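You operate a simulated robot arm through the tools that you are given. There is no shell and no other tool. Be economical: measure what you need, move in short steps, check, and stop when the job is done.

You run a simulated robot arm. Do the job below in one go: nothing can be reset, and whatever is moved stays where it is left.

## Task
Take the small white tub and leave it in the green basket. Take the green pin and leave it on the top of the teal bench. Take the silver thimble and leave it on the top of the low stand. Take the yellow eye block and leave it on top of the yellow float. Put the blue tape roll on the white frame on the ratchet bench. Fetch the white buoy and set it on the top shelf of the yellow rack. Any order will do. Set down upright: white buoy.

It is judged by the outcome, as a careful person would: the job done as asked, and still so three seconds after it is handed in. It fails if anything else is knocked over, pushed out of place, dropped, spilled or broken.

## Robot
A 6-joint arm with a two-finger gripper on a trunk, on a base that drives. Base frame: it is fixed to the floor where the robot stands at the start and does not move with it; the origin is under the middle of the robot, x ahead of it, y to its left, z up; the surface under the hand at the start is at about z = 52. Lengths are in cm, angles in rad, forces in N, time in s.
Its first joint turns from -1.152 to 1.152 rad. Places, roughly: blue tape roll (7x8x3 cm) [100, -400, 80]; green basket (27x26x18 cm) [130, -10, 40]; green pin (8x3x3 cm) [220, -210, 60]; silver thimble (6x8x2 cm) [210, -360, 80]; small white tub (9x9x12 cm) [60, 0, 60]; top of the low stand [70, -10, 50]; top of the teal bench [290, -40, 80]; top shelf of the yellow rack [50, -560, 140]; white buoy (20x20x27 cm) [90, -420, 90]; white frame on the ratchet bench (23x32 cm) [166, -226, 78]; yellow eye block (5x4x10 cm) [110, -410, 80]; yellow float (6x6x7 cm) [60, -400, 80]. Payload 2.45 kg.
Tool frame: the origin (TCP) lies between the finger pads and is the grasp point; the fingertips stand 2.6 cm ahead of it; z points along the fingers, y is the line along which they close. Largest opening 9.6 cm; the body of the gripper starts 6.9 cm behind the TCP.
Orientation is that of the tool frame in the base frame, as a unit quaternion [w, x, y, z]. With the fingers straight down and closing along the base's y, the tool's x points along the base's -x, its y along +y and its z along -z.

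## Interface
- The arm moves only by the tool servo_tool. Its argument "series" is one flat list of numbers, 6 for each row, row after row: the shift along the base's x, y, z in units of 100 mm (1.0 is 100 mm), then the turn, a rotation vector about the base's x, y, z in units of 90 degrees (1.0 is 90 degrees). In form: [tx, ty, tz, rx, ry, rz, tx, ty, tz, rx, ry, rz, ...]. A call has 1 to 10 rows; each row is the pose to reach, as a shift and turn from the pose commanded when the call began. "grip" is the opening, from 0 (shut) to 1 (fully open), set as the call begins (left out, the last holds). A call with a number of a shift or a turn outside -1 to 1 is refused whole. Rows are played at 5 a second. More than 5 cm and 0.15 rad between two rows, or a gripper value outside its range, and nothing of the call is played. Where a pose cannot be reached the arm comes as near as it can. A force on the tool above 40 N (or 10 N above the force at the start of the call, whichever is more), or a blocked arm, ends the call early, and 0.2 s more pass. The fingers move at their own pace and stop on an object; they squeeze with about 28 N. The grip force told is the motor's: it shows also when the fingers shut on nothing. Time passes only in rows, and 0.2 s behind the last, so rows that repeat a pose let the fingers close. It gives the time, the measured TCP pose, the force on the tool (base axes), the opening and the grip force at its end, in the units of the frame above (readings bear some noise), with the torque about the TCP (base axes, N m) and any sound that the robot's microphone picked up.
- Cameras (640 x 400 px; columns grow to the right, rows downward): "scene" is now at [43.01, 14.79, 143.4]; the picture's right is [-0.69, -0.72, 0.00], its down [-0.67, 0.65, -0.36] and it looks along [0.26, -0.25, -0.93] (base axes); focal length 251 px, centre (320, 200). "wrist" rides on the gripper at [8.2, 0.3, -9.8] in the tool frame; the picture's right is [-0.04, 1.00, 0.00], its down [-0.73, -0.03, -0.68] and it looks along [-0.68, -0.03, 0.73] (tool axes); focal length 256 px, centre (320, 200). There is no depth. A picture from a camera that has moved, and an enlarged one, comes with that camera's place and axes in the base frame and with its lens.
- get_image(camera): a new picture of that camera. The clock stands still meanwhile.
- drive_base(legs): drives the robot by 1 to 6 legs, each [ahead, left, turn to the left] in cm, cm and rad, along the robot's own axes; the way and the turn of a leg run together, so that a leg with both is an arc; at most 150 cm and 3.142 rad a leg. The arm and the cameras ride along, it lands a little off, and it stops where it bumps. It gives what a move gives.
- head_to(pan, tilt): turns the head with the scene camera to pan (to the left, within 2.496 rad either way) and tilt (down, from -0.506 to 1.204), counted from straight ahead of the robot. It gives what a move gives.
- enlarge(camera, box): a new picture of the part [left, top, right, bottom] of that camera's present view, enlarged. The clock stands still meanwhile.
- hand_in(): hands the job in; it is judged then, once.

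Work in short steps. Places have to be worked out from the pictures, the camera data and where the tool is seen: move nearer, look again, correct. Check each grasp and each placing, and mend what went wrong. You have 186 turns and 148 pictures in all, those below and enlarged ones among them. Open the gripper and draw the arm clear of the work before you hand the job in, unless the task says otherwise; then end with one line.

The tools are called after "Call:" as name(argument=value, ...) on one line, values as JSON. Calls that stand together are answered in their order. servo_tool: Moves the arm, as the interface text tells. Its arguments: {"type":"object","properties":{"series":{"type":"array"},"grip":{"type":"number"}},"required":["series"]} The other tools are called the same way: drive_base (legs) drives the base; head_to (pan, tilt) turns the head that bears the scene camera; get_image (camera) takes a picture; enlarge (camera, box) takes an enlarged picture of a part of a camera's view; hand_in () hands the job in.

At the start:

```text
time: 0.0
tool_pos: [76.22, -7.35, 71.71]
tool_rot: [0.001, 0.0, 1.0, 0.0]
ft_force: [-0.6, -0.1, -0.2]
torque: [-0.02, 0.01, 0.03]
gripper_width: 9.63
finger_force: 0.1
robot x, y, heading: [0.02, -0.45, -0.0]
head pan, tilt: [-0.766, 1.201]
```

scene: 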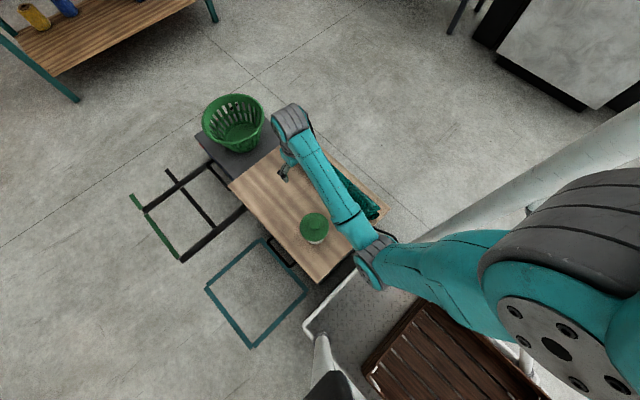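
wrist: 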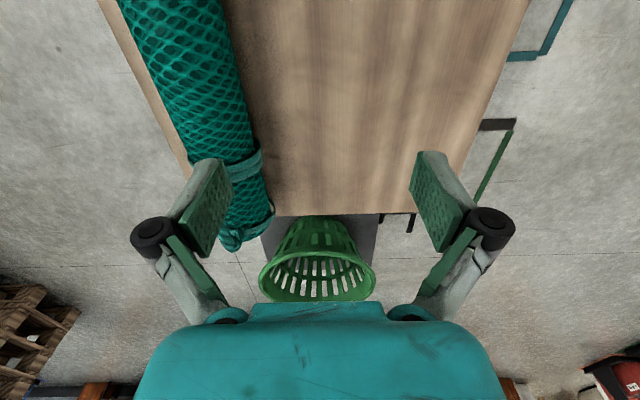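

The tub appears near (61, 1) on the wooden stand. I take a closer look at it before approaching.

Call:
enlarge(camera="scene", box=[180, 80, 400, 290])

```text
1.90 times, centred on (290, 185) of scene
camera zoom: at [43.01, 14.79, 143.4], right [-0.69, -0.72, 0.0], down [-0.67, 0.65, -0.36], along [0.26, -0.25, -0.93], focal length 479 px, centre (377, 229)
```

zoom: 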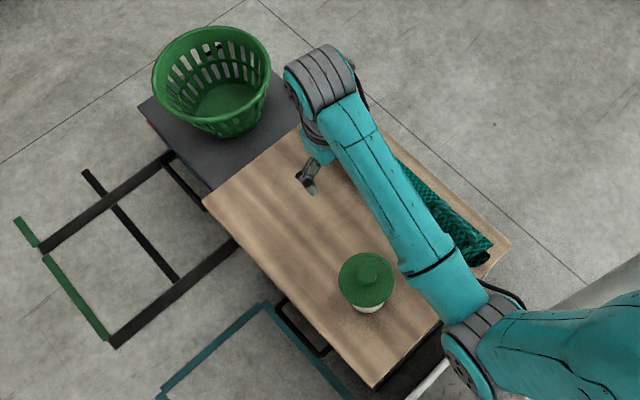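

The tub sits at about (60, 1) with its lid near z 62. I move the arm above it at a safe height, in two calls.

Call:
servo_tool(series=[-0.4, 0.2, 0.1, 0, 0, 0, -0.7, 0.45, 0.2, 0, 0, 0, -1.0, 0.8, 0.4, 0, 0, 0], grip=1)

Call:
get_image(camera="wrist")

```text
refused: row 3 steps farther than a row can; nothing moved
```

```text
144 pictures are left
camera wrist: at [68.09, -6.82, 81.56], right [0.04, 1.0, 0.0], down [0.73, -0.03, 0.68], along [0.68, -0.03, -0.73], focal length 256 px, centre (320, 200)
```

wrist: 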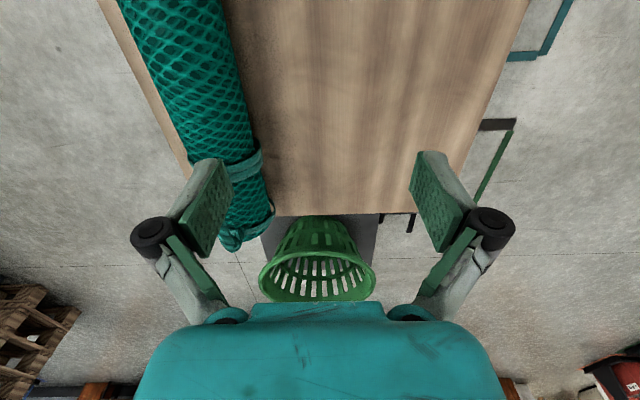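

That was a step-length mistake; I repeat with smaller rows.

Call:
servo_tool(series=[-0.33, 0.25, 0.1, 0, 0, 0, -0.66, 0.5, 0.2, 0, 0, 0, -1.0, 0.8, 0.3, 0, 0, 0], grip=1)

Call:
servo_tool(series=[-0.35, 0, 0, 0, 0, 0, -0.6, 0, 0, 0, 0, 0])

Call:
get_image(camera="wrist")

Call:
get_image(camera="scene")

```text
time: 0.8
tool_pos: [66.0, 0.54, 72.5]
tool_rot: [0.003, 0.001, 1.0, 0.0]
ft_force: [0.4, -1.2, 0.2]
torque: [0.01, 0.02, -0.01]
gripper_width: 9.58
finger_force: 0.1
out of reach, approached as far as the arm can: row 2, 3
robot x, y, heading: [-0.18, 0.12, 0.004]
head pan, tilt: [-0.766, 1.201]
```

```text
time: 1.4
tool_pos: [60.05, 0.58, 72.35]
tool_rot: [0.0, 0.0, 1.0, 0.0]
ft_force: [0.9, 0.1, -0.4]
torque: [0.05, 0.02, -0.03]
gripper_width: 9.6
finger_force: 0.0
robot x, y, heading: [-0.07, 0.26, 0.004]
head pan, tilt: [-0.766, 1.201]
```

```text
143 pictures are left
camera wrist: at [51.93, 0.99, 82.22], right [0.04, 1.0, 0.0], down [0.73, -0.03, 0.68], along [0.68, -0.03, -0.73], focal length 256 px, centre (320, 200)
```

wrist: 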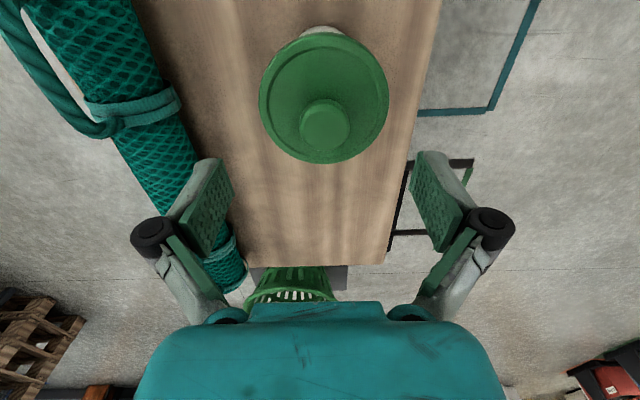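

```text
142 pictures are left
camera scene: at [43.01, 14.8, 143.39], right [-0.69, -0.72, 0.0], down [-0.67, 0.65, -0.36], along [0.26, -0.25, -0.93], focal length 251 px, centre (320, 200)
```

scene: 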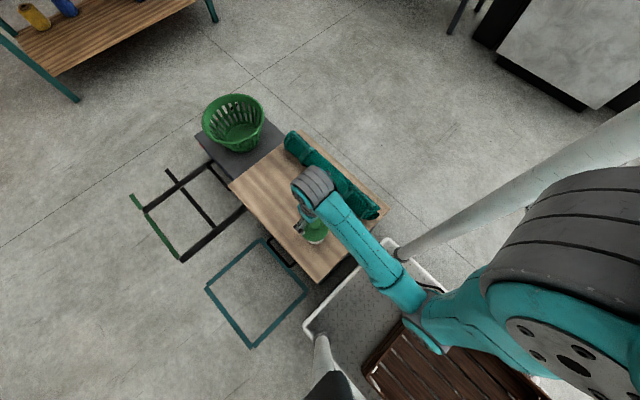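

The lid (about 10 cm) is too wide for the fingers, but it has a 3.7 cm knob about 2 cm tall at around (60.6, 1.0). I centre over it, lower partway and look.

Call:
servo_tool(series=[0.06, 0.04, -0.2, 0, 0, 0, 0.06, 0.04, -0.5, 0, 0, 0, 0.06, 0.04, -0.55, 0, 0, 0], grip=0.65)

Call:
get_image(camera="wrist")

Call:
enlarge(camera="scene", box=[260, 160, 380, 280])

```text
time: 2.2
tool_pos: [60.71, 1.09, 66.87]
tool_rot: [0.0, 0.0, 1.0, 0.001]
ft_force: [0.5, 0.7, -0.7]
torque: [0.0, 0.0, 0.0]
gripper_width: 6.26
finger_force: 0.0
robot x, y, heading: [0.17, -0.27, 0.001]
head pan, tilt: [-0.766, 1.201]
```

```text
141 pictures are left
camera wrist: at [52.61, 1.52, 76.76], right [0.04, 1.0, 0.0], down [0.73, -0.03, 0.68], along [0.68, -0.03, -0.73], focal length 256 px, centre (320, 200)
```

wrist: 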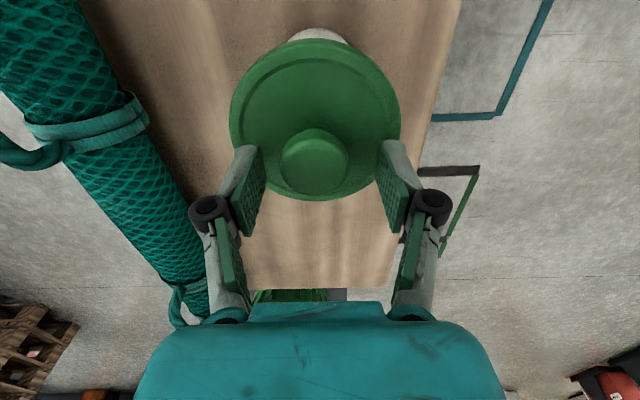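

```text
3.33 times, centred on (320, 220) of scene
camera zoom: at [43.0, 14.79, 143.4], right [-0.69, -0.72, 0.0], down [-0.67, 0.65, -0.36], along [0.26, -0.25, -0.93], focal length 838 px, centre (320, 133)
```

zoom: 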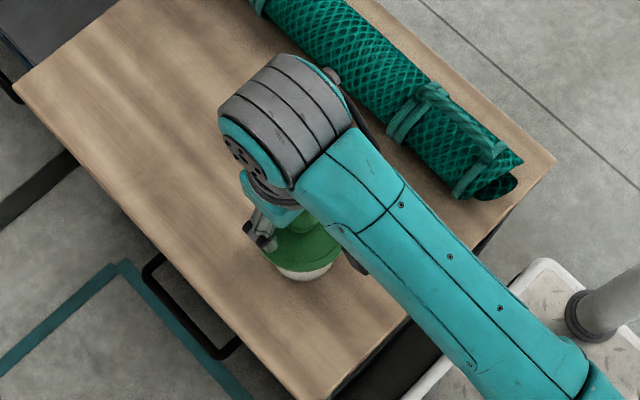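

The two views put the lid at z≈64.1 (9.4 cm wide), with the knob centred at (59.75, 1.0). The fingertips are at 64.3, so I shift back 0.95 cm and close on the knob.

Call:
servo_tool(series=[-0.05, -0.01, 0.02, 0, 0, 0, -0.095, -0.01, 0.01, 0, 0, 0])

Call:
servo_tool(series=[0, 0, 0, 0, 0, 0, 0, 0, 0, 0, 0, 0, 0, 0, 0, 0, 0, 0], grip=0)

Call:
get_image(camera="wrist")

```text
time: 2.8
tool_pos: [59.81, 1.05, 67.09]
tool_rot: [0.0, 0.001, 1.0, 0.0]
ft_force: [0.5, 0.6, -0.1]
torque: [-0.03, 0.02, -0.03]
gripper_width: 6.27
finger_force: 0.0
robot x, y, heading: [0.17, -0.18, 0.003]
head pan, tilt: [-0.766, 1.201]
```

```text
time: 3.6
tool_pos: [59.78, 1.05, 67.1]
tool_rot: [0.0, 0.0, 1.0, 0.001]
ft_force: [0.0, -1.6, 6.0]
torque: [-0.02, 0.0, 0.01]
gripper_width: 3.09
finger_force: 28.3
robot x, y, heading: [-0.26, 0.21, -0.006]
head pan, tilt: [-0.766, 1.201]
```

```text
139 pictures are left
camera wrist: at [51.69, 1.45, 77.0], right [0.04, 1.0, 0.0], down [0.73, -0.03, 0.68], along [0.68, -0.03, -0.73], focal length 256 px, centre (320, 200)
```

wrist: 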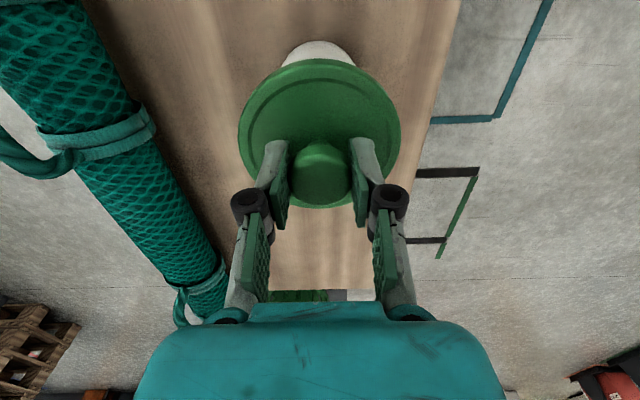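

Gripping a 3.1 cm knob. I lift slightly to see whether the whole tub comes or only the lid.

Call:
servo_tool(series=[0, 0, 0.1, 0, 0, 0, 0, 0, 0.2, 0, 0, 0, 0, 0, 0.2, 0, 0, 0])

Call:
enlarge(camera="scene", box=[260, 160, 380, 280])

Call:
get_image(camera="wrist")

```text
time: 4.4
tool_pos: [59.76, 1.08, 69.12]
tool_rot: [0.0, 0.0, 1.0, 0.0]
ft_force: [0.9, -0.4, -1.5]
torque: [-0.03, 0.03, 0.01]
gripper_width: 3.12
finger_force: 28.0
robot x, y, heading: [-0.07, 0.06, 0.0]
head pan, tilt: [-0.766, 1.201]
```

```text
3.33 times, centred on (320, 220) of scene
camera zoom: at [43.01, 14.8, 143.4], right [-0.69, -0.72, 0.0], down [-0.67, 0.65, -0.36], along [0.26, -0.25, -0.93], focal length 838 px, centre (320, 133)
```

zoom: 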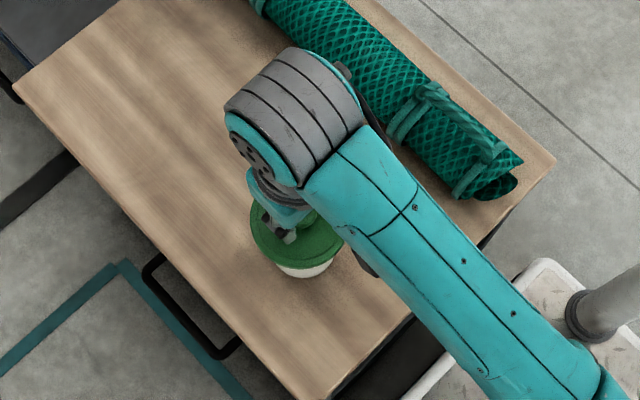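

```text
137 pictures are left
camera wrist: at [51.65, 1.46, 79.0], right [0.04, 1.0, 0.0], down [0.73, -0.03, 0.68], along [0.68, -0.03, -0.73], focal length 256 px, centre (320, 200)
```

wrist: 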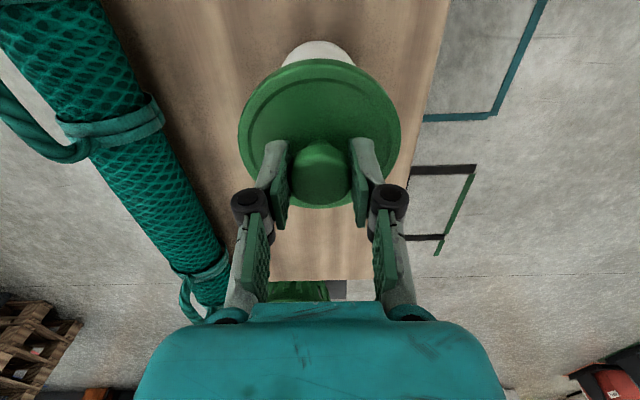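

The whole tub came up. The basket centre is at about (127, -10), so I must drive around the right side. I raise the arm and look to the right for free floor.

Call:
servo_tool(series=[0, 0, 0.4, 0, 0, 0, 0, 0, 0.8, 0, 0, 0, 0, 0, 1.0, 0, 0, 0])

Call:
head_to(pan=-1.5, tilt=0.6)

Call:
get_image(camera="scene")

Call:
head_to(pan=-0.5, tilt=0.5)

Call:
get_image(camera="scene")

```text
time: 5.2
tool_pos: [59.79, 1.27, 73.1]
tool_rot: [0.001, 0.0, 1.0, 0.0]
ft_force: [0.2, -0.6, -1.2]
torque: [0.02, -0.01, 0.0]
gripper_width: 3.12
finger_force: 27.6
out of reach, approached as far as the arm can: row 2, 3
robot x, y, heading: [0.01, 0.22, 0.005]
head pan, tilt: [-0.766, 1.201]
```

```text
time: 6.3
tool_pos: [59.71, 1.13, 73.01]
tool_rot: [0.001, -0.001, 1.0, -0.001]
ft_force: [0.3, 0.0, -1.6]
torque: [0.0, -0.01, 0.0]
gripper_width: 3.15
finger_force: 28.3
robot x, y, heading: [0.06, 0.13, 0.0]
head pan, tilt: [-1.499, 0.6]
```

```text
136 pictures are left
camera scene: at [39.62, 9.86, 147.85], right [-1.0, -0.07, 0.0], down [-0.04, 0.56, -0.82], along [0.06, -0.82, -0.57], focal length 251 px, centre (320, 200)
```

scene: 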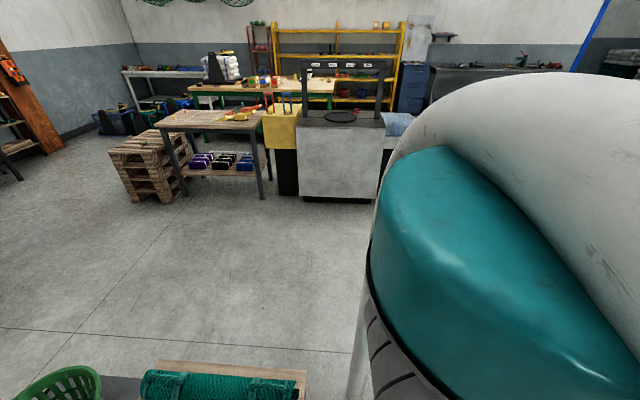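

```text
time: 7.6
tool_pos: [59.72, 1.18, 72.96]
tool_rot: [0.0, 0.0, 1.0, 0.0]
ft_force: [-1.2, 0.1, -0.9]
torque: [0.01, 0.0, -0.02]
gripper_width: 3.1
finger_force: 28.4
robot x, y, heading: [0.27, -0.13, 0.004]
head pan, tilt: [-0.499, 0.499]
```

```text
135 pictures are left
camera scene: at [46.96, 14.31, 148.76], right [-0.48, -0.88, 0.0], down [-0.42, 0.23, -0.88], along [0.77, -0.42, -0.48], focal length 251 px, centre (320, 200)
```

scene: 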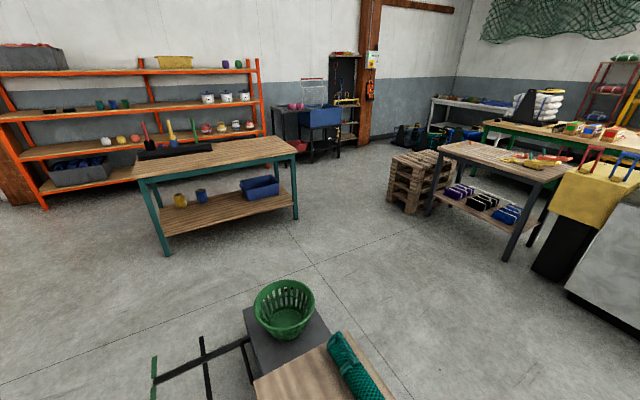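

The floor to the right is free. Before backing up I check behind the robot.

Call:
head_to(pan=-2.4, tilt=0.7)

Call:
get_image(camera="scene")

Call:
head_to(pan=2.4, tilt=0.7)

Call:
get_image(camera="scene")

```text
time: 9.4
tool_pos: [59.77, 1.1, 72.89]
tool_rot: [0.001, 0.001, 1.0, 0.0]
ft_force: [0.0, -0.5, -0.1]
torque: [0.0, 0.0, 0.0]
gripper_width: 3.12
finger_force: 27.6
robot x, y, heading: [0.2, 0.24, -0.005]
head pan, tilt: [-2.4, 0.7]
```

```text
134 pictures are left
camera scene: at [32.72, 12.93, 147.0], right [-0.68, 0.74, 0.0], down [0.47, 0.44, -0.77], along [-0.56, -0.52, -0.64], focal length 251 px, centre (320, 200)
```

scene: 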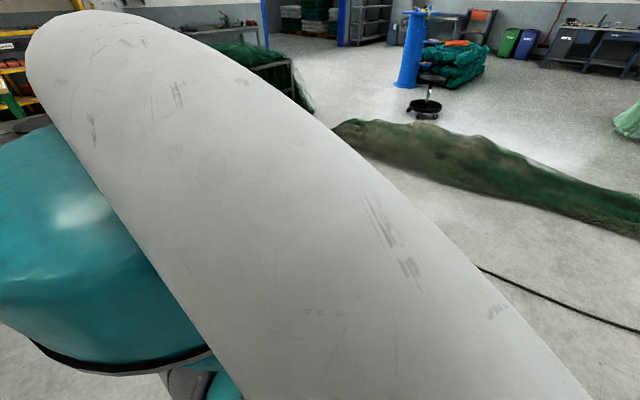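

```text
time: 13.2
tool_pos: [59.62, 1.14, 72.97]
tool_rot: [0.001, 0.0, 1.0, 0.001]
ft_force: [-0.3, 0.6, -1.0]
torque: [0.0, -0.02, 0.01]
gripper_width: 3.12
finger_force: 28.0
robot x, y, heading: [0.11, -0.23, -0.003]
head pan, tilt: [2.4, 0.7]
```

```text
133 pictures are left
camera scene: at [32.72, 24.41, 146.99], right [0.68, 0.74, 0.0], down [0.47, -0.44, -0.77], along [-0.56, 0.52, -0.64], focal length 251 px, centre (320, 200)
```

scene: 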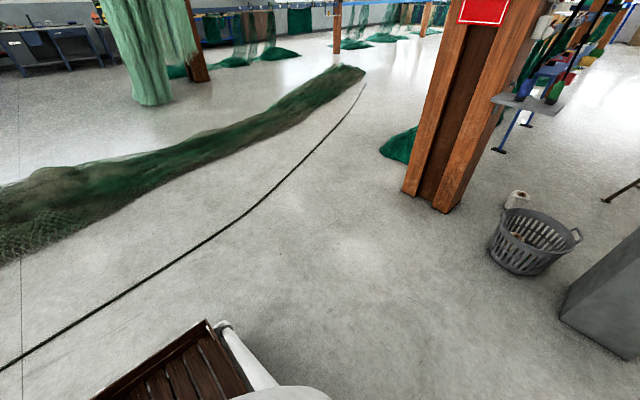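

The area behind is open. I back off, strafe right, drive ahead and turn left, so that I end up facing the basket from its right side.

Call:
drive_base(legs=[[-25, 0, 0], [0, -90, 0], [75, 0, 0], [75, 0, 0], [0, 0, 1.571]])

Call:
head_to(pan=-0.3, tilt=1.0)

Call:
get_image(camera="scene")

Call:
get_image(camera="wrist")

```text
time: 30.4
tool_pos: [126.34, -32.59, 72.94]
tool_rot: [0.001, -0.69, 0.724, 0.001]
ft_force: [0.4, -0.5, -2.0]
torque: [0.0, -0.01, 0.03]
gripper_width: 3.11
finger_force: 27.7
robot x, y, heading: [124.8, -92.13, 1.523]
head pan, tilt: [2.4, 0.7]
```

```text
time: 32.8
tool_pos: [126.35, -32.72, 72.92]
tool_rot: [0.0, -0.69, 0.723, 0.0]
ft_force: [-0.8, 0.0, -1.3]
torque: [0.02, 0.0, 0.01]
gripper_width: 3.11
finger_force: 27.9
robot x, y, heading: [124.8, -92.28, 1.522]
head pan, tilt: [-0.3, 1.0]
```

```text
132 pictures are left
camera scene: at [110.31, -45.79, 144.66], right [0.94, -0.34, 0.0], down [-0.29, -0.79, -0.54], along [0.18, 0.51, -0.84], focal length 251 px, centre (320, 200)
```

scene: 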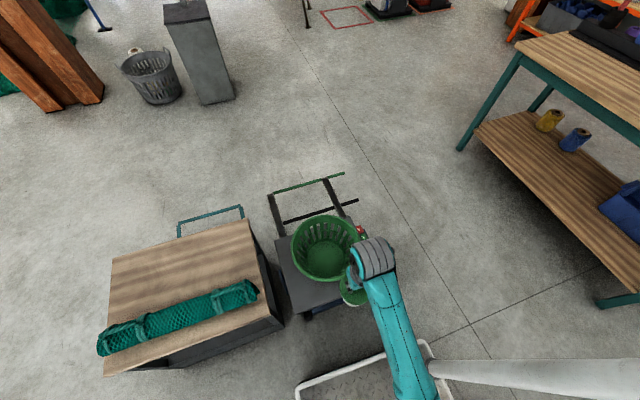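

```text
131 pictures are left
camera wrist: at [125.69, -40.71, 82.8], right [-1.0, 0.09, 0.0], down [0.06, 0.73, 0.68], along [0.06, 0.68, -0.73], focal length 256 px, centre (320, 200)
```

wrist: 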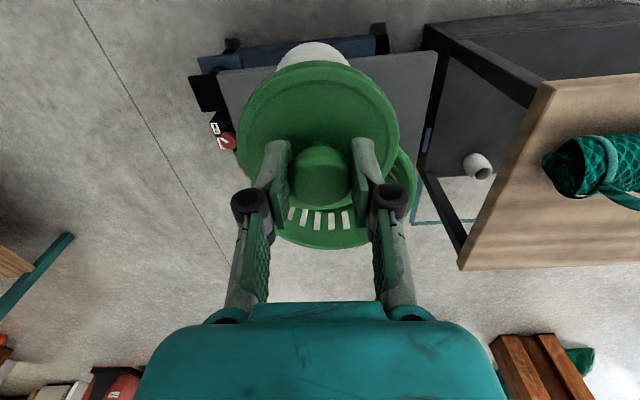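

The basket rim centre is at about (127, -9) and the tub hangs at y -32.7, high enough to clear the rim. I drive 14 cm ahead, then extend the arm the last 10 cm.

Call:
drive_base(legs=[[14, 0, 0]])

Call:
servo_tool(series=[0, 0.33, 0, 0, 0, 0, 0, 0.66, 0, 0, 0, 0, 0, 0.95, 0, 0, 0, 0])

Call:
get_image(camera="scene")

Call:
get_image(camera="wrist")

```text
time: 34.2
tool_pos: [127.02, -18.6, 72.94]
tool_rot: [0.001, -0.691, 0.723, 0.001]
ft_force: [0.1, 0.0, -1.6]
torque: [-0.01, -0.02, 0.02]
gripper_width: 3.12
finger_force: 28.0
robot x, y, heading: [125.62, -78.02, 1.523]
head pan, tilt: [-0.3, 1.0]
```

```text
time: 35.0
tool_pos: [127.04, -9.07, 72.44]
tool_rot: [0.003, -0.69, 0.723, 0.002]
ft_force: [-0.6, 0.2, -1.0]
torque: [0.0, -0.03, 0.03]
gripper_width: 3.11
finger_force: 28.1
out of reach, approached as far as the arm can: row 2, 3
robot x, y, heading: [125.43, -78.22, 1.527]
head pan, tilt: [-0.3, 1.0]
```

```text
130 pictures are left
camera scene: at [110.95, -31.78, 144.66], right [0.94, -0.34, 0.0], down [-0.29, -0.79, -0.54], along [0.18, 0.51, -0.84], focal length 251 px, centre (320, 200)
```

scene: 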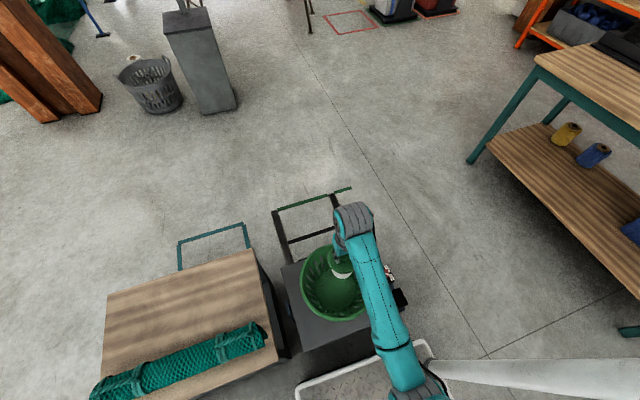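

```text
129 pictures are left
camera wrist: at [126.32, -17.21, 82.27], right [-1.0, 0.09, 0.0], down [0.06, 0.73, 0.68], along [0.06, 0.68, -0.73], focal length 256 px, centre (320, 200)
```

wrist: 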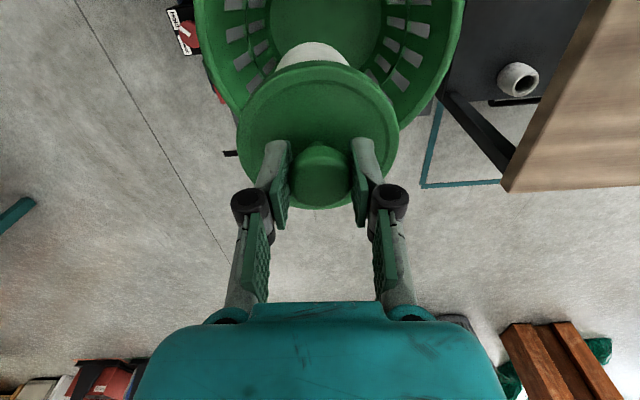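

The basket centre reads about (125.5, -10). I shift slightly and lower the tub 10 cm, then again.

Call:
servo_tool(series=[-0.12, -0.08, -0.1, 0, 0, 0, -0.13, -0.09, -0.5, 0, 0, 0, -0.13, -0.09, -0.95, 0, 0, 0])

Call:
servo_tool(series=[0, 0, -0.4, 0, 0, 0, 0, 0, -0.8, 0, 0, 0])

Call:
get_image(camera="wrist")

Call:
get_image(camera="scene")

```text
time: 35.8
tool_pos: [125.7, -10.23, 62.72]
tool_rot: [0.0, -0.69, 0.723, 0.001]
ft_force: [0.3, 0.4, -1.3]
torque: [0.05, 0.04, 0.01]
gripper_width: 3.11
finger_force: 28.2
robot x, y, heading: [125.15, -78.36, 1.525]
head pan, tilt: [-0.3, 1.0]
```

```text
time: 36.4
tool_pos: [125.96, -10.07, 54.84]
tool_rot: [0.001, -0.69, 0.724, 0.001]
ft_force: [0.2, 0.5, -0.8]
torque: [0.02, 0.05, 0.0]
gripper_width: 3.1
finger_force: 27.9
robot x, y, heading: [125.19, -78.41, 1.522]
head pan, tilt: [-0.3, 1.0]
```

```text
128 pictures are left
camera wrist: at [125.23, -18.13, 64.72], right [-1.0, 0.09, 0.0], down [0.06, 0.73, 0.68], along [0.06, 0.68, -0.73], focal length 256 px, centre (320, 200)
```

wrist: 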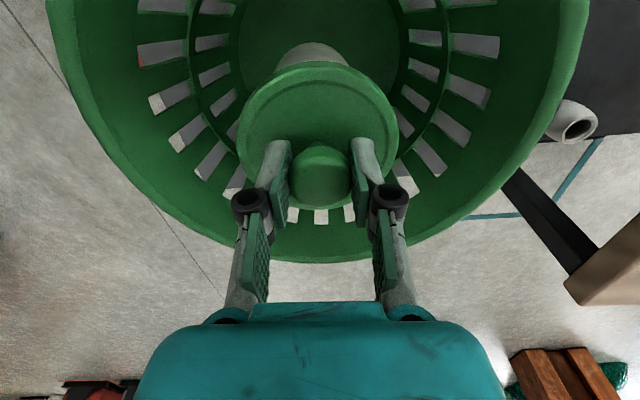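

```text
127 pictures are left
camera scene: at [110.95, -31.76, 144.65], right [0.94, -0.34, 0.0], down [-0.29, -0.79, -0.54], along [0.18, 0.51, -0.84], focal length 251 px, centre (320, 200)
```

scene: 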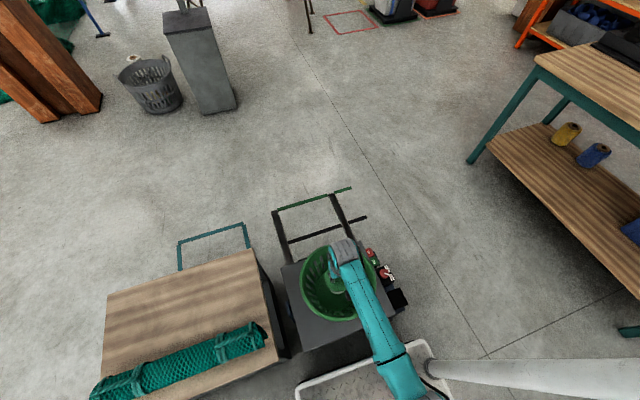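

The tub is centred in the basket. I lower 5 cm more, then creep until the force shows contact.

Call:
servo_tool(series=[0, 0, -0.2, 0, 0, 0, 0, 0, -0.4, 0, 0, 0, 0, 0, -0.5, 0, 0, 0])

Call:
servo_tool(series=[0, 0, -0.05, 0, 0, 0, 0, 0, -0.1, 0, 0, 0])

Call:
servo_tool(series=[0, 0, -0.05, 0, 0, 0, 0, 0, -0.1, 0, 0, 0])

Call:
get_image(camera="wrist")

```text
time: 37.2
tool_pos: [125.81, -9.98, 49.9]
tool_rot: [0.0, -0.691, 0.723, 0.001]
ft_force: [-0.8, 0.7, -0.6]
torque: [0.03, 0.02, -0.03]
gripper_width: 3.11
finger_force: 27.8
robot x, y, heading: [125.1, -78.26, 1.523]
head pan, tilt: [-0.3, 1.0]
```

```text
time: 37.8
tool_pos: [125.86, -9.93, 48.89]
tool_rot: [0.001, -0.69, 0.724, 0.0]
ft_force: [-0.1, -0.4, -0.2]
torque: [-0.03, 0.01, 0.01]
gripper_width: 3.1
finger_force: 27.8
robot x, y, heading: [125.67, -78.21, 1.524]
head pan, tilt: [-0.3, 1.0]
```

```text
time: 38.6
tool_pos: [125.75, -9.72, 48.13]
tool_rot: [0.002, -0.69, 0.724, 0.002]
ft_force: [3.5, -3.0, 13.3]
torque: [-0.3, -0.11, 0.08]
gripper_width: 3.09
finger_force: 28.2
robot x, y, heading: [124.93, -78.57, 1.522]
head pan, tilt: [-0.3, 1.0]
stopped in row 2: the force on the tool passed its limit at 40 N (the readings are from after the stop); the commanded pose is now the measured one
```

```text
126 pictures are left
camera wrist: at [125.17, -17.82, 57.91], right [-1.0, 0.09, 0.0], down [0.06, 0.73, 0.68], along [0.06, 0.68, -0.73], focal length 256 px, centre (320, 200)
```

wrist: 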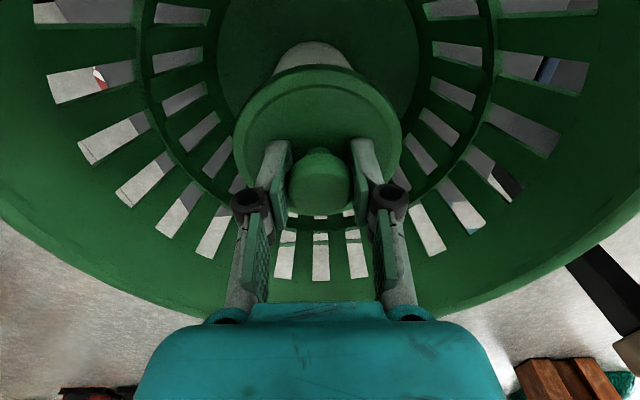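

Contact: the tub stands on the basket floor. I release and rise.

Call:
servo_tool(series=[0, 0, 0.02, 0, 0, 0, 0, 0, 0.02, 0, 0, 0, 0, 0, 0.02, 0, 0, 0], grip=0.65)

Call:
servo_tool(series=[0, 0, 0.3, 0, 0, 0, 0, 0, 0.65, 0, 0, 0, 0, 0, 1.0, 0, 0, 0])

Call:
servo_tool(series=[0, 0, 0.5, 0, 0, 0, 0, 0, 1.0, 0, 0, 0])

Call:
get_image(camera="wrist")

```text
time: 39.4
tool_pos: [125.94, -9.68, 48.24]
tool_rot: [0.002, -0.69, 0.724, 0.001]
ft_force: [0.2, 0.8, -0.3]
torque: [-0.05, 0.0, 0.0]
gripper_width: 6.23
finger_force: 0.0
robot x, y, heading: [125.63, -77.97, 1.527]
head pan, tilt: [-0.3, 1.0]
```

```text
time: 40.2
tool_pos: [125.92, -9.87, 58.11]
tool_rot: [0.003, -0.691, 0.723, 0.001]
ft_force: [0.7, 1.5, 0.8]
torque: [-0.03, 0.0, 0.02]
gripper_width: 6.24
finger_force: 0.2
robot x, y, heading: [125.03, -78.1, 1.527]
head pan, tilt: [-0.3, 1.0]
```

```text
time: 40.8
tool_pos: [125.9, -9.58, 68.04]
tool_rot: [0.003, -0.69, 0.723, 0.001]
ft_force: [0.6, -0.3, -0.7]
torque: [0.01, -0.03, 0.02]
gripper_width: 6.23
finger_force: 0.1
robot x, y, heading: [125.05, -78.6, 1.527]
head pan, tilt: [-0.3, 1.0]
```

```text
125 pictures are left
camera wrist: at [125.22, -17.66, 77.88], right [-1.0, 0.09, 0.0], down [0.06, 0.73, 0.68], along [0.06, 0.68, -0.73], focal length 256 px, centre (320, 200)
```

wrist: 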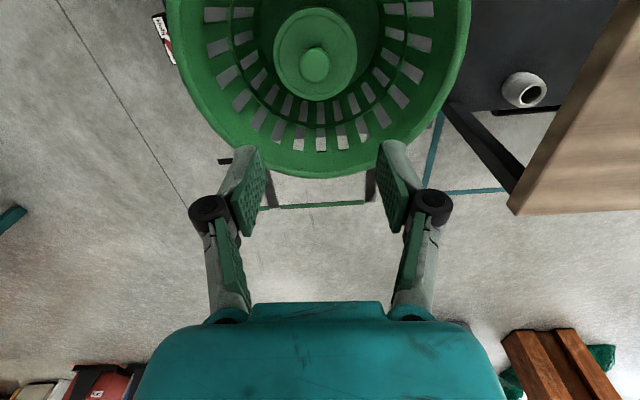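

The tub stands in the basket. Now I back away, turn toward the pin area and look.

Call:
drive_base(legs=[[-22, 0, 0], [0, 0, -1.4], [0, 0, -1.1]])

Call:
head_to(pan=0.2, tilt=0.6)

Call:
get_image(camera="scene")

```text
time: 48.6
tool_pos: [166.4, -154.94, 68.01]
tool_rot: [0.002, 0.457, 0.89, -0.001]
ft_force: [0.0, -0.1, -0.6]
torque: [0.02, 0.0, 0.01]
gripper_width: 6.23
finger_force: 0.0
robot x, y, heading: [124.5, -100.62, -0.95]
head pan, tilt: [-0.3, 1.0]
```

```text
time: 49.5
tool_pos: [166.45, -154.96, 68.04]
tool_rot: [0.002, 0.457, 0.889, -0.002]
ft_force: [0.8, 0.7, -0.2]
torque: [0.01, 0.02, -0.01]
gripper_width: 6.22
finger_force: 0.0
robot x, y, heading: [124.43, -100.21, -0.945]
head pan, tilt: [0.201, 0.6]
```

```text
124 pictures are left
camera scene: at [168.5, -127.37, 147.85], right [-0.68, -0.73, 0.0], down [-0.41, 0.39, -0.82], along [0.6, -0.56, -0.57], focal length 251 px, centre (320, 200)
```

scene: 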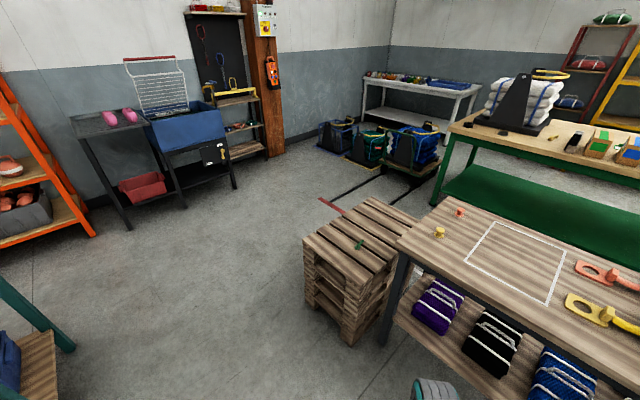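

The green pin lies on the pallet stack at about (222, -204). I drive to face it along -y.

Call:
drive_base(legs=[[77, 64, 0], [0, 0, -0.625]])

Call:
head_to(pan=0.0, tilt=0.9)

Call:
get_image(camera="scene")

Call:
get_image(camera="wrist")

```text
time: 56.5
tool_pos: [222.73, -196.55, 68.08]
tool_rot: [0.001, 0.716, 0.698, -0.003]
ft_force: [0.5, -0.5, 0.1]
torque: [0.0, -0.01, -0.02]
gripper_width: 6.27
finger_force: 0.1
robot x, y, heading: [221.8, -127.68, -1.595]
head pan, tilt: [0.201, 0.6]
```

```text
time: 57.3
tool_pos: [222.57, -196.59, 67.95]
tool_rot: [0.001, 0.716, 0.698, -0.002]
ft_force: [-0.2, -0.8, -0.1]
torque: [0.01, 0.0, 0.0]
gripper_width: 6.24
finger_force: 0.0
robot x, y, heading: [221.5, -128.03, -1.594]
head pan, tilt: [0.0, 0.901]
```

```text
123 pictures are left
camera scene: at [239.13, -174.68, 145.38], right [-1.0, 0.03, 0.0], down [0.02, 0.78, -0.62], along [-0.02, -0.62, -0.78], focal length 251 px, centre (320, 200)
```

scene: 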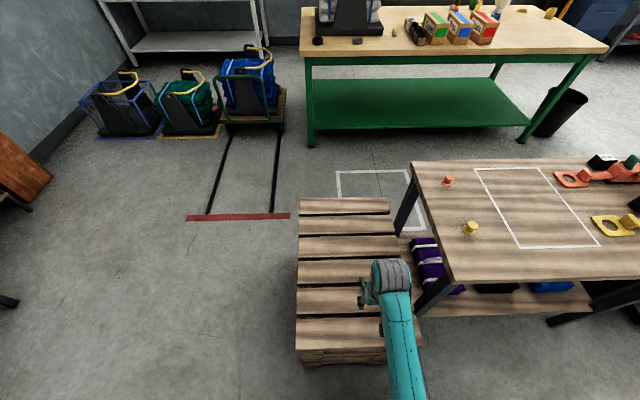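

```text
122 pictures are left
camera wrist: at [223.32, -188.29, 77.82], right [1.0, -0.07, 0.0], down [-0.05, -0.73, 0.68], along [-0.05, -0.68, -0.73], focal length 256 px, centre (320, 200)
```

wrist: 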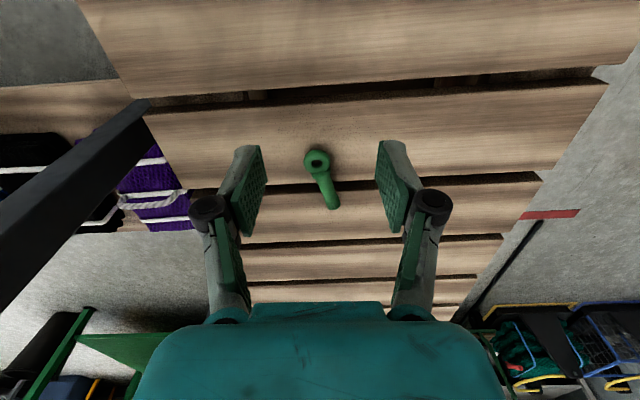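

The pin lies nearly along y, with its centre at about (222.3, -204.5) and z≈57. I move above it, align about 12° and go down to TCP z 62 for a check.

Call:
servo_tool(series=[0, -0.35, -0.15, 0, 0, 0.05, 0, -0.65, -0.4, 0, 0, 0.1, 0, -0.78, -0.6, 0, 0, 0.14])

Call:
get_image(camera="wrist")

```text
time: 58.1
tool_pos: [222.58, -204.27, 62.25]
tool_rot: [0.002, 0.635, 0.773, -0.002]
ft_force: [1.3, 0.2, -0.7]
torque: [0.0, 0.03, 0.0]
gripper_width: 6.23
finger_force: 0.1
robot x, y, heading: [222.08, -128.08, -1.594]
head pan, tilt: [0.0, 0.901]
```

```text
121 pictures are left
camera wrist: at [221.36, -196.14, 71.96], right [0.99, 0.15, 0.0], down [0.11, -0.72, 0.68], along [0.1, -0.68, -0.73], focal length 256 px, centre (320, 200)
```

wrist: 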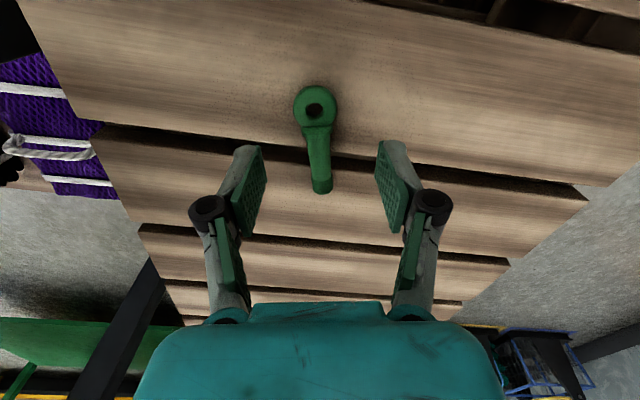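

The alignment is good and the pin is at z≈57, y≈-205. I lower to TCP 59.0 and close.

Call:
servo_tool(series=[0, -0.06, -0.15, 0, 0, 0, 0, -0.06, -0.27, 0, 0, 0, 0, -0.06, -0.32, 0, 0, 0])

Call:
get_image(camera="wrist")

```text
time: 58.9
tool_pos: [222.68, -204.99, 58.92]
tool_rot: [0.002, 0.635, 0.772, -0.003]
ft_force: [0.5, 0.7, -0.3]
torque: [-0.01, 0.02, -0.02]
gripper_width: 6.24
finger_force: 0.1
robot x, y, heading: [221.8, -127.95, -1.593]
head pan, tilt: [0.0, 0.901]
```

```text
120 pictures are left
camera wrist: at [221.49, -196.78, 68.73], right [0.99, 0.15, 0.0], down [0.11, -0.72, 0.68], along [0.1, -0.68, -0.73], focal length 256 px, centre (320, 200)
```

wrist: 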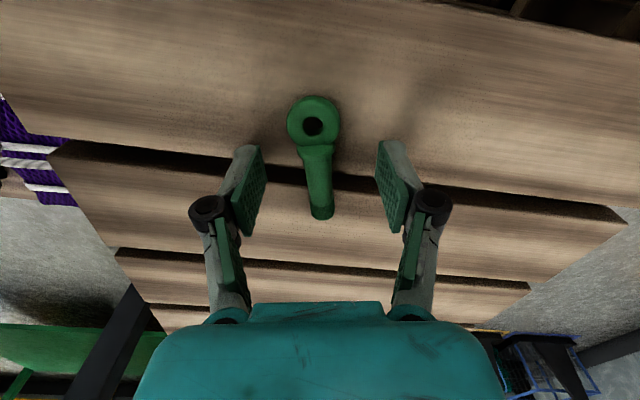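

The pin is between the fingertips, so I close.

Call:
servo_tool(series=[0, 0, -0.02, 0, 0, 0, 0, 0, -0.02, 0, 0, 0, 0, 0, -0.02, 0, 0, 0, 0, 0, -0.02, 0, 0, 0], grip=0)

Call:
servo_tool(series=[0, 0, 0.2, 0, 0, 0, 0, 0, 0.5, 0, 0, 0, 0, 0, 0.9, 0, 0, 0])

Call:
get_image(camera="wrist")

```text
time: 59.9
tool_pos: [222.62, -204.91, 58.75]
tool_rot: [0.002, 0.635, 0.773, -0.003]
ft_force: [1.7, 1.2, 5.1]
torque: [0.09, -0.07, -0.02]
gripper_width: 1.88
finger_force: 28.5
robot x, y, heading: [221.98, -127.83, -1.593]
head pan, tilt: [0.0, 0.901]
```

```text
time: 60.7
tool_pos: [222.67, -204.92, 67.77]
tool_rot: [0.001, 0.636, 0.772, -0.003]
ft_force: [-0.1, 0.1, -1.1]
torque: [-0.01, -0.05, -0.02]
gripper_width: 1.9
finger_force: 27.9
robot x, y, heading: [221.96, -128.0, -1.598]
head pan, tilt: [0.0, 0.901]
```

```text
119 pictures are left
camera wrist: at [221.51, -196.69, 77.51], right [0.99, 0.15, 0.0], down [0.11, -0.72, 0.68], along [0.1, -0.68, -0.73], focal length 256 px, centre (320, 200)
```

wrist: 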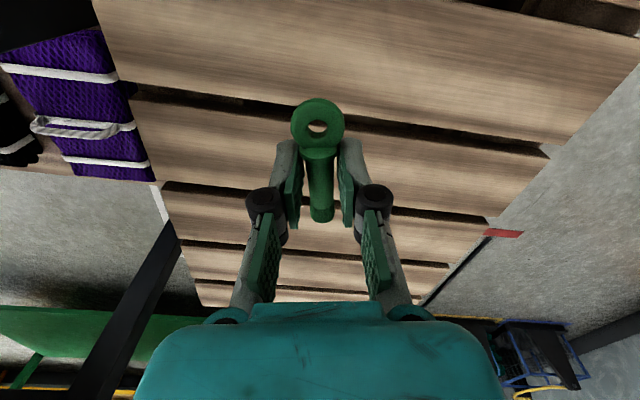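

The pin is held. The bench top is near z 80, so I test how high the arm can go with the tool pointing down.

Call:
servo_tool(series=[0, 0, 0.4, 0, 0, 0, 0, 0, 0.8, 0, 0, 0, 0, 0, 1.0, 0, 0, 0, 0, 0, 1.0, 0, 0, 0])

Call:
head_to(pan=0.9, tilt=0.5)

Call:
get_image(camera="scene")

```text
time: 61.7
tool_pos: [222.57, -205.38, 73.53]
tool_rot: [0.002, 0.636, 0.772, -0.003]
ft_force: [-0.5, 0.3, -1.4]
torque: [-0.02, -0.01, -0.03]
gripper_width: 1.92
finger_force: 28.0
out of reach, approached as far as the arm can: row 2, 3, 4
robot x, y, heading: [221.88, -127.84, -1.597]
head pan, tilt: [0.0, 0.901]
```

```text
time: 62.9
tool_pos: [222.56, -205.34, 73.62]
tool_rot: [0.003, 0.635, 0.772, -0.003]
ft_force: [-0.4, 0.0, -1.3]
torque: [0.02, -0.03, -0.03]
gripper_width: 1.9
finger_force: 28.1
robot x, y, heading: [222.01, -127.8, -1.598]
head pan, tilt: [0.901, 0.499]
```

```text
118 pictures are left
camera scene: at [246.3, -172.97, 148.76], right [-0.64, -0.77, 0.0], down [-0.37, 0.31, -0.88], along [0.67, -0.56, -0.48], focal length 251 px, centre (320, 200)
```

scene: 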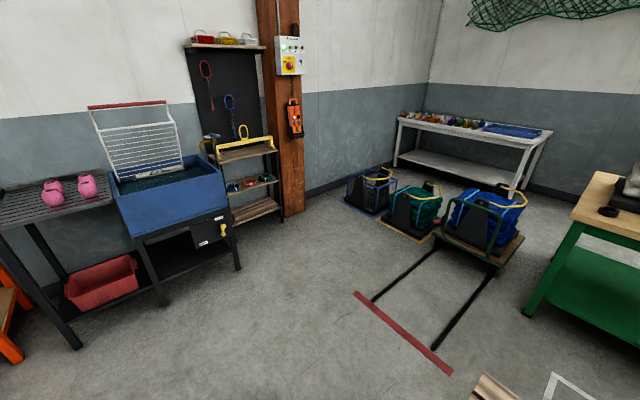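

With the tool vertical the ceiling is about 73.6 cm. I test tilting the fingers forward (about x, since I face -y) while raising.

Call:
servo_tool(series=[0, 0, 0.1, -0.09, 0, 0, 0, 0, 0.3, -0.18, 0, 0, 0, 0, 0.5, -0.27, 0, 0, 0, 0, 0.7, -0.36, 0, 0, 0, 0, 0.85, -0.45, 0, 0, 0, 0, 1.0, -0.5, 0, 0, 0, 0, 1.0, -0.5, 0, 0])

```text
time: 64.5
tool_pos: [222.79, -205.34, 83.63]
tool_rot: [0.245, 0.587, 0.712, -0.299]
ft_force: [0.0, 0.6, -1.5]
torque: [0.0, 0.01, 0.01]
gripper_width: 1.93
finger_force: 28.2
robot x, y, heading: [222.18, -127.9, -1.599]
head pan, tilt: [0.901, 0.499]
```

At 45° tilt there is no limit yet. I raise by 10 more to learn the ceiling.

Call:
servo_tool(series=[0, 0, 0.4, 0, 0, 0, 0, 0, 0.8, 0, 0, 0, 0, 0, 1.0, 0, 0, 0, 0, 0, 1.0, 0, 0, 0])

```text
time: 65.5
tool_pos: [222.91, -205.4, 93.5]
tool_rot: [0.245, 0.586, 0.712, -0.299]
ft_force: [0.2, 0.1, -1.2]
torque: [0.01, 0.02, 0.01]
gripper_width: 1.93
finger_force: 28.7
robot x, y, heading: [222.1, -128.01, -1.596]
head pan, tilt: [0.901, 0.499]
```

That is high enough. I turn left to face +x, back off, and strafe to bring the pin over the front right part of the teal bench.

Call:
drive_base(legs=[[0, 0, 1.596], [-40, 0, 0], [0, 74, 0]])

Call:
head_to(pan=0.0, tilt=0.8)

Call:
get_image(camera="scene")

Call:
get_image(camera="wrist")

```text
time: 75.5
tool_pos: [258.97, -50.71, 93.49]
tool_rot: [0.384, -0.108, 0.917, -0.029]
ft_force: [0.0, 0.6, -1.1]
torque: [-0.01, 0.02, -0.02]
gripper_width: 1.95
finger_force: 28.0
robot x, y, heading: [181.42, -54.75, 0.017]
head pan, tilt: [0.901, 0.499]
```

```text
time: 76.7
tool_pos: [258.99, -50.6, 93.47]
tool_rot: [0.385, -0.108, 0.916, -0.029]
ft_force: [-0.2, 0.5, -1.3]
torque: [-0.02, 0.05, 0.0]
gripper_width: 1.9
finger_force: 28.1
robot x, y, heading: [181.6, -54.66, 0.01]
head pan, tilt: [0.0, 0.799]
```

```text
117 pictures are left
camera scene: at [228.24, -35.35, 146.17], right [0.01, -1.0, 0.0], down [-0.72, -0.01, -0.7], along [0.7, 0.01, -0.72], focal length 251 px, centre (320, 200)
```

scene: 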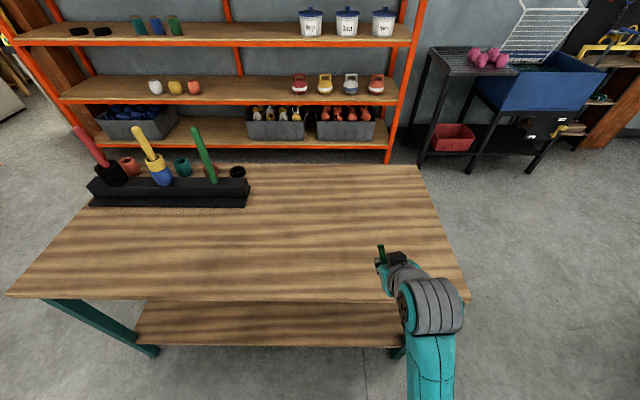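

```text
116 pictures are left
camera wrist: at [246.41, -52.29, 94.69], right [-0.15, 0.98, -0.11], down [0.02, 0.11, 0.99], along [0.99, 0.14, -0.04], focal length 256 px, centre (320, 200)
```

wrist: 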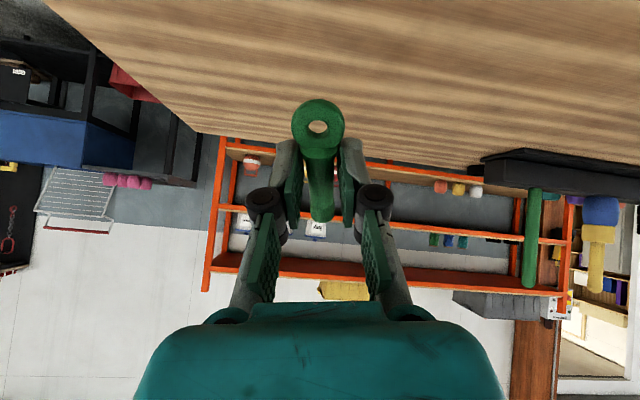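

The bench front edge is at x≈256 and its top at z≈79–80. I move in 9 cm, lower to about 87, then reduce the tilt to lay the pin flatter.

Call:
servo_tool(series=[0.35, 0, 0, 0, 0, 0, 0.7, 0, -0.2, 0, 0, 0, 1.0, 0, -0.55, 0, 0, 0])

Call:
servo_tool(series=[0, 0, 0, 0, 0.09, 0, 0, 0, 0, 0, 0.18, 0, 0, 0, 0, 0, 0.25, 0, 0, 0, 0, 0, 0.25, 0])

Call:
get_image(camera="wrist")

Call:
enlarge(camera="scene", box=[320, 200, 480, 300])

```text
time: 77.5
tool_pos: [268.82, -50.62, 87.71]
tool_rot: [0.384, -0.107, 0.916, -0.03]
ft_force: [0.2, -0.9, -1.6]
torque: [0.0, 0.05, -0.02]
gripper_width: 1.9
finger_force: 27.7
robot x, y, heading: [181.6, -54.62, 0.015]
head pan, tilt: [0.0, 0.799]
```

```text
time: 78.5
tool_pos: [268.88, -50.57, 87.81]
tool_rot: [0.197, -0.111, 0.974, -0.008]
ft_force: [0.2, 0.0, -1.3]
torque: [0.01, 0.01, 0.02]
gripper_width: 1.91
finger_force: 27.8
robot x, y, heading: [181.47, -54.12, 0.013]
head pan, tilt: [0.0, 0.799]
```

```text
115 pictures are left
camera wrist: at [257.76, -52.28, 93.82], right [-0.18, 0.98, -0.04], down [0.4, 0.11, 0.91], along [0.9, 0.14, -0.42], focal length 256 px, centre (320, 200)
```

wrist: 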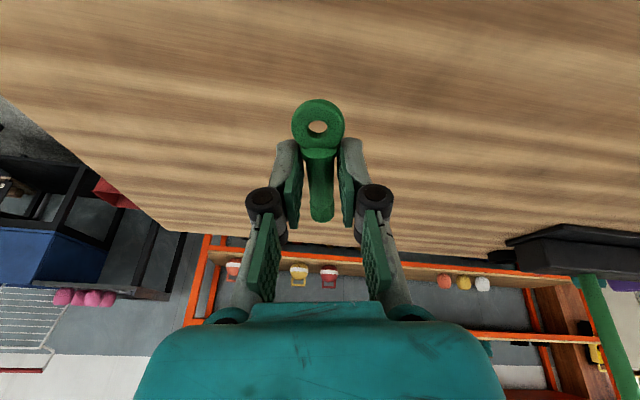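

```text
4.00 times, centred on (400, 250) of scene
camera zoom: at [228.24, -35.37, 146.17], right [0.01, -1.0, 0.0], down [-0.72, -0.01, -0.7], along [0.7, 0.01, -0.72], focal length 1006 px, centre (0, 0)
```

zoom: 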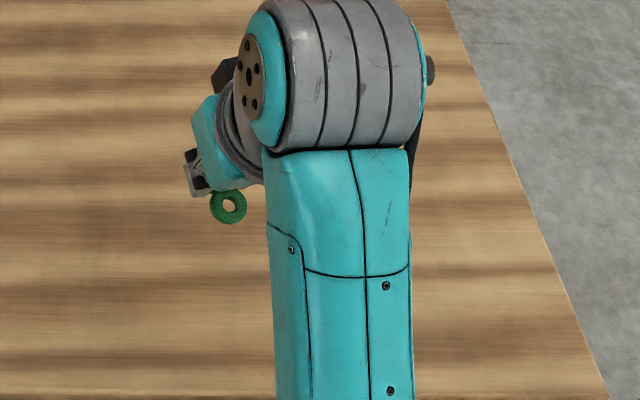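

Tilt is now about 23° and it held. I reduce it by another 13° while lowering 3 cm.

Call:
servo_tool(series=[0, 0, -0.1, 0, 0.05, 0, 0, 0, -0.2, 0, 0.1, 0, 0, 0, -0.3, 0, 0.15, 0, 0, 0, -0.3, 0, 0.15, 0])

Call:
servo_tool(series=[0, 0, -0.05, 0, 0, 0, 0, 0, -0.08, 0, 0, 0])

Call:
get_image(camera="wrist")

```text
time: 79.5
tool_pos: [269.78, -50.53, 83.32]
tool_rot: [0.085, -0.111, 0.99, 0.005]
ft_force: [-0.9, -0.7, -1.4]
torque: [0.01, 0.02, -0.04]
gripper_width: 1.91
finger_force: 27.7
out of reach, approached as far as the arm can: row 3, 4
robot x, y, heading: [181.6, -54.71, 0.012]
head pan, tilt: [0.0, 0.799]
```

```text
time: 80.1
tool_pos: [269.89, -50.41, 82.48]
tool_rot: [0.082, -0.111, 0.99, 0.005]
ft_force: [0.1, 0.4, -1.0]
torque: [0.01, 0.0, -0.02]
gripper_width: 1.93
finger_force: 28.1
robot x, y, heading: [181.57, -54.58, 0.016]
head pan, tilt: [0.0, 0.799]
```

```text
113 pictures are left
camera wrist: at [260.27, -52.18, 90.85], right [-0.18, 0.98, 0.0], down [0.6, 0.11, 0.79], along [0.78, 0.14, -0.61], focal length 256 px, centre (320, 200)
```

wrist: 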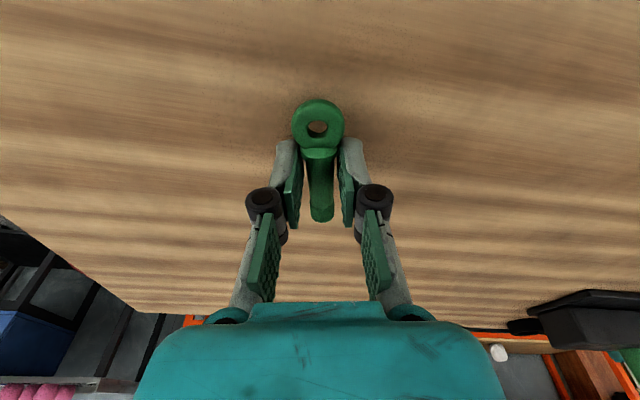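

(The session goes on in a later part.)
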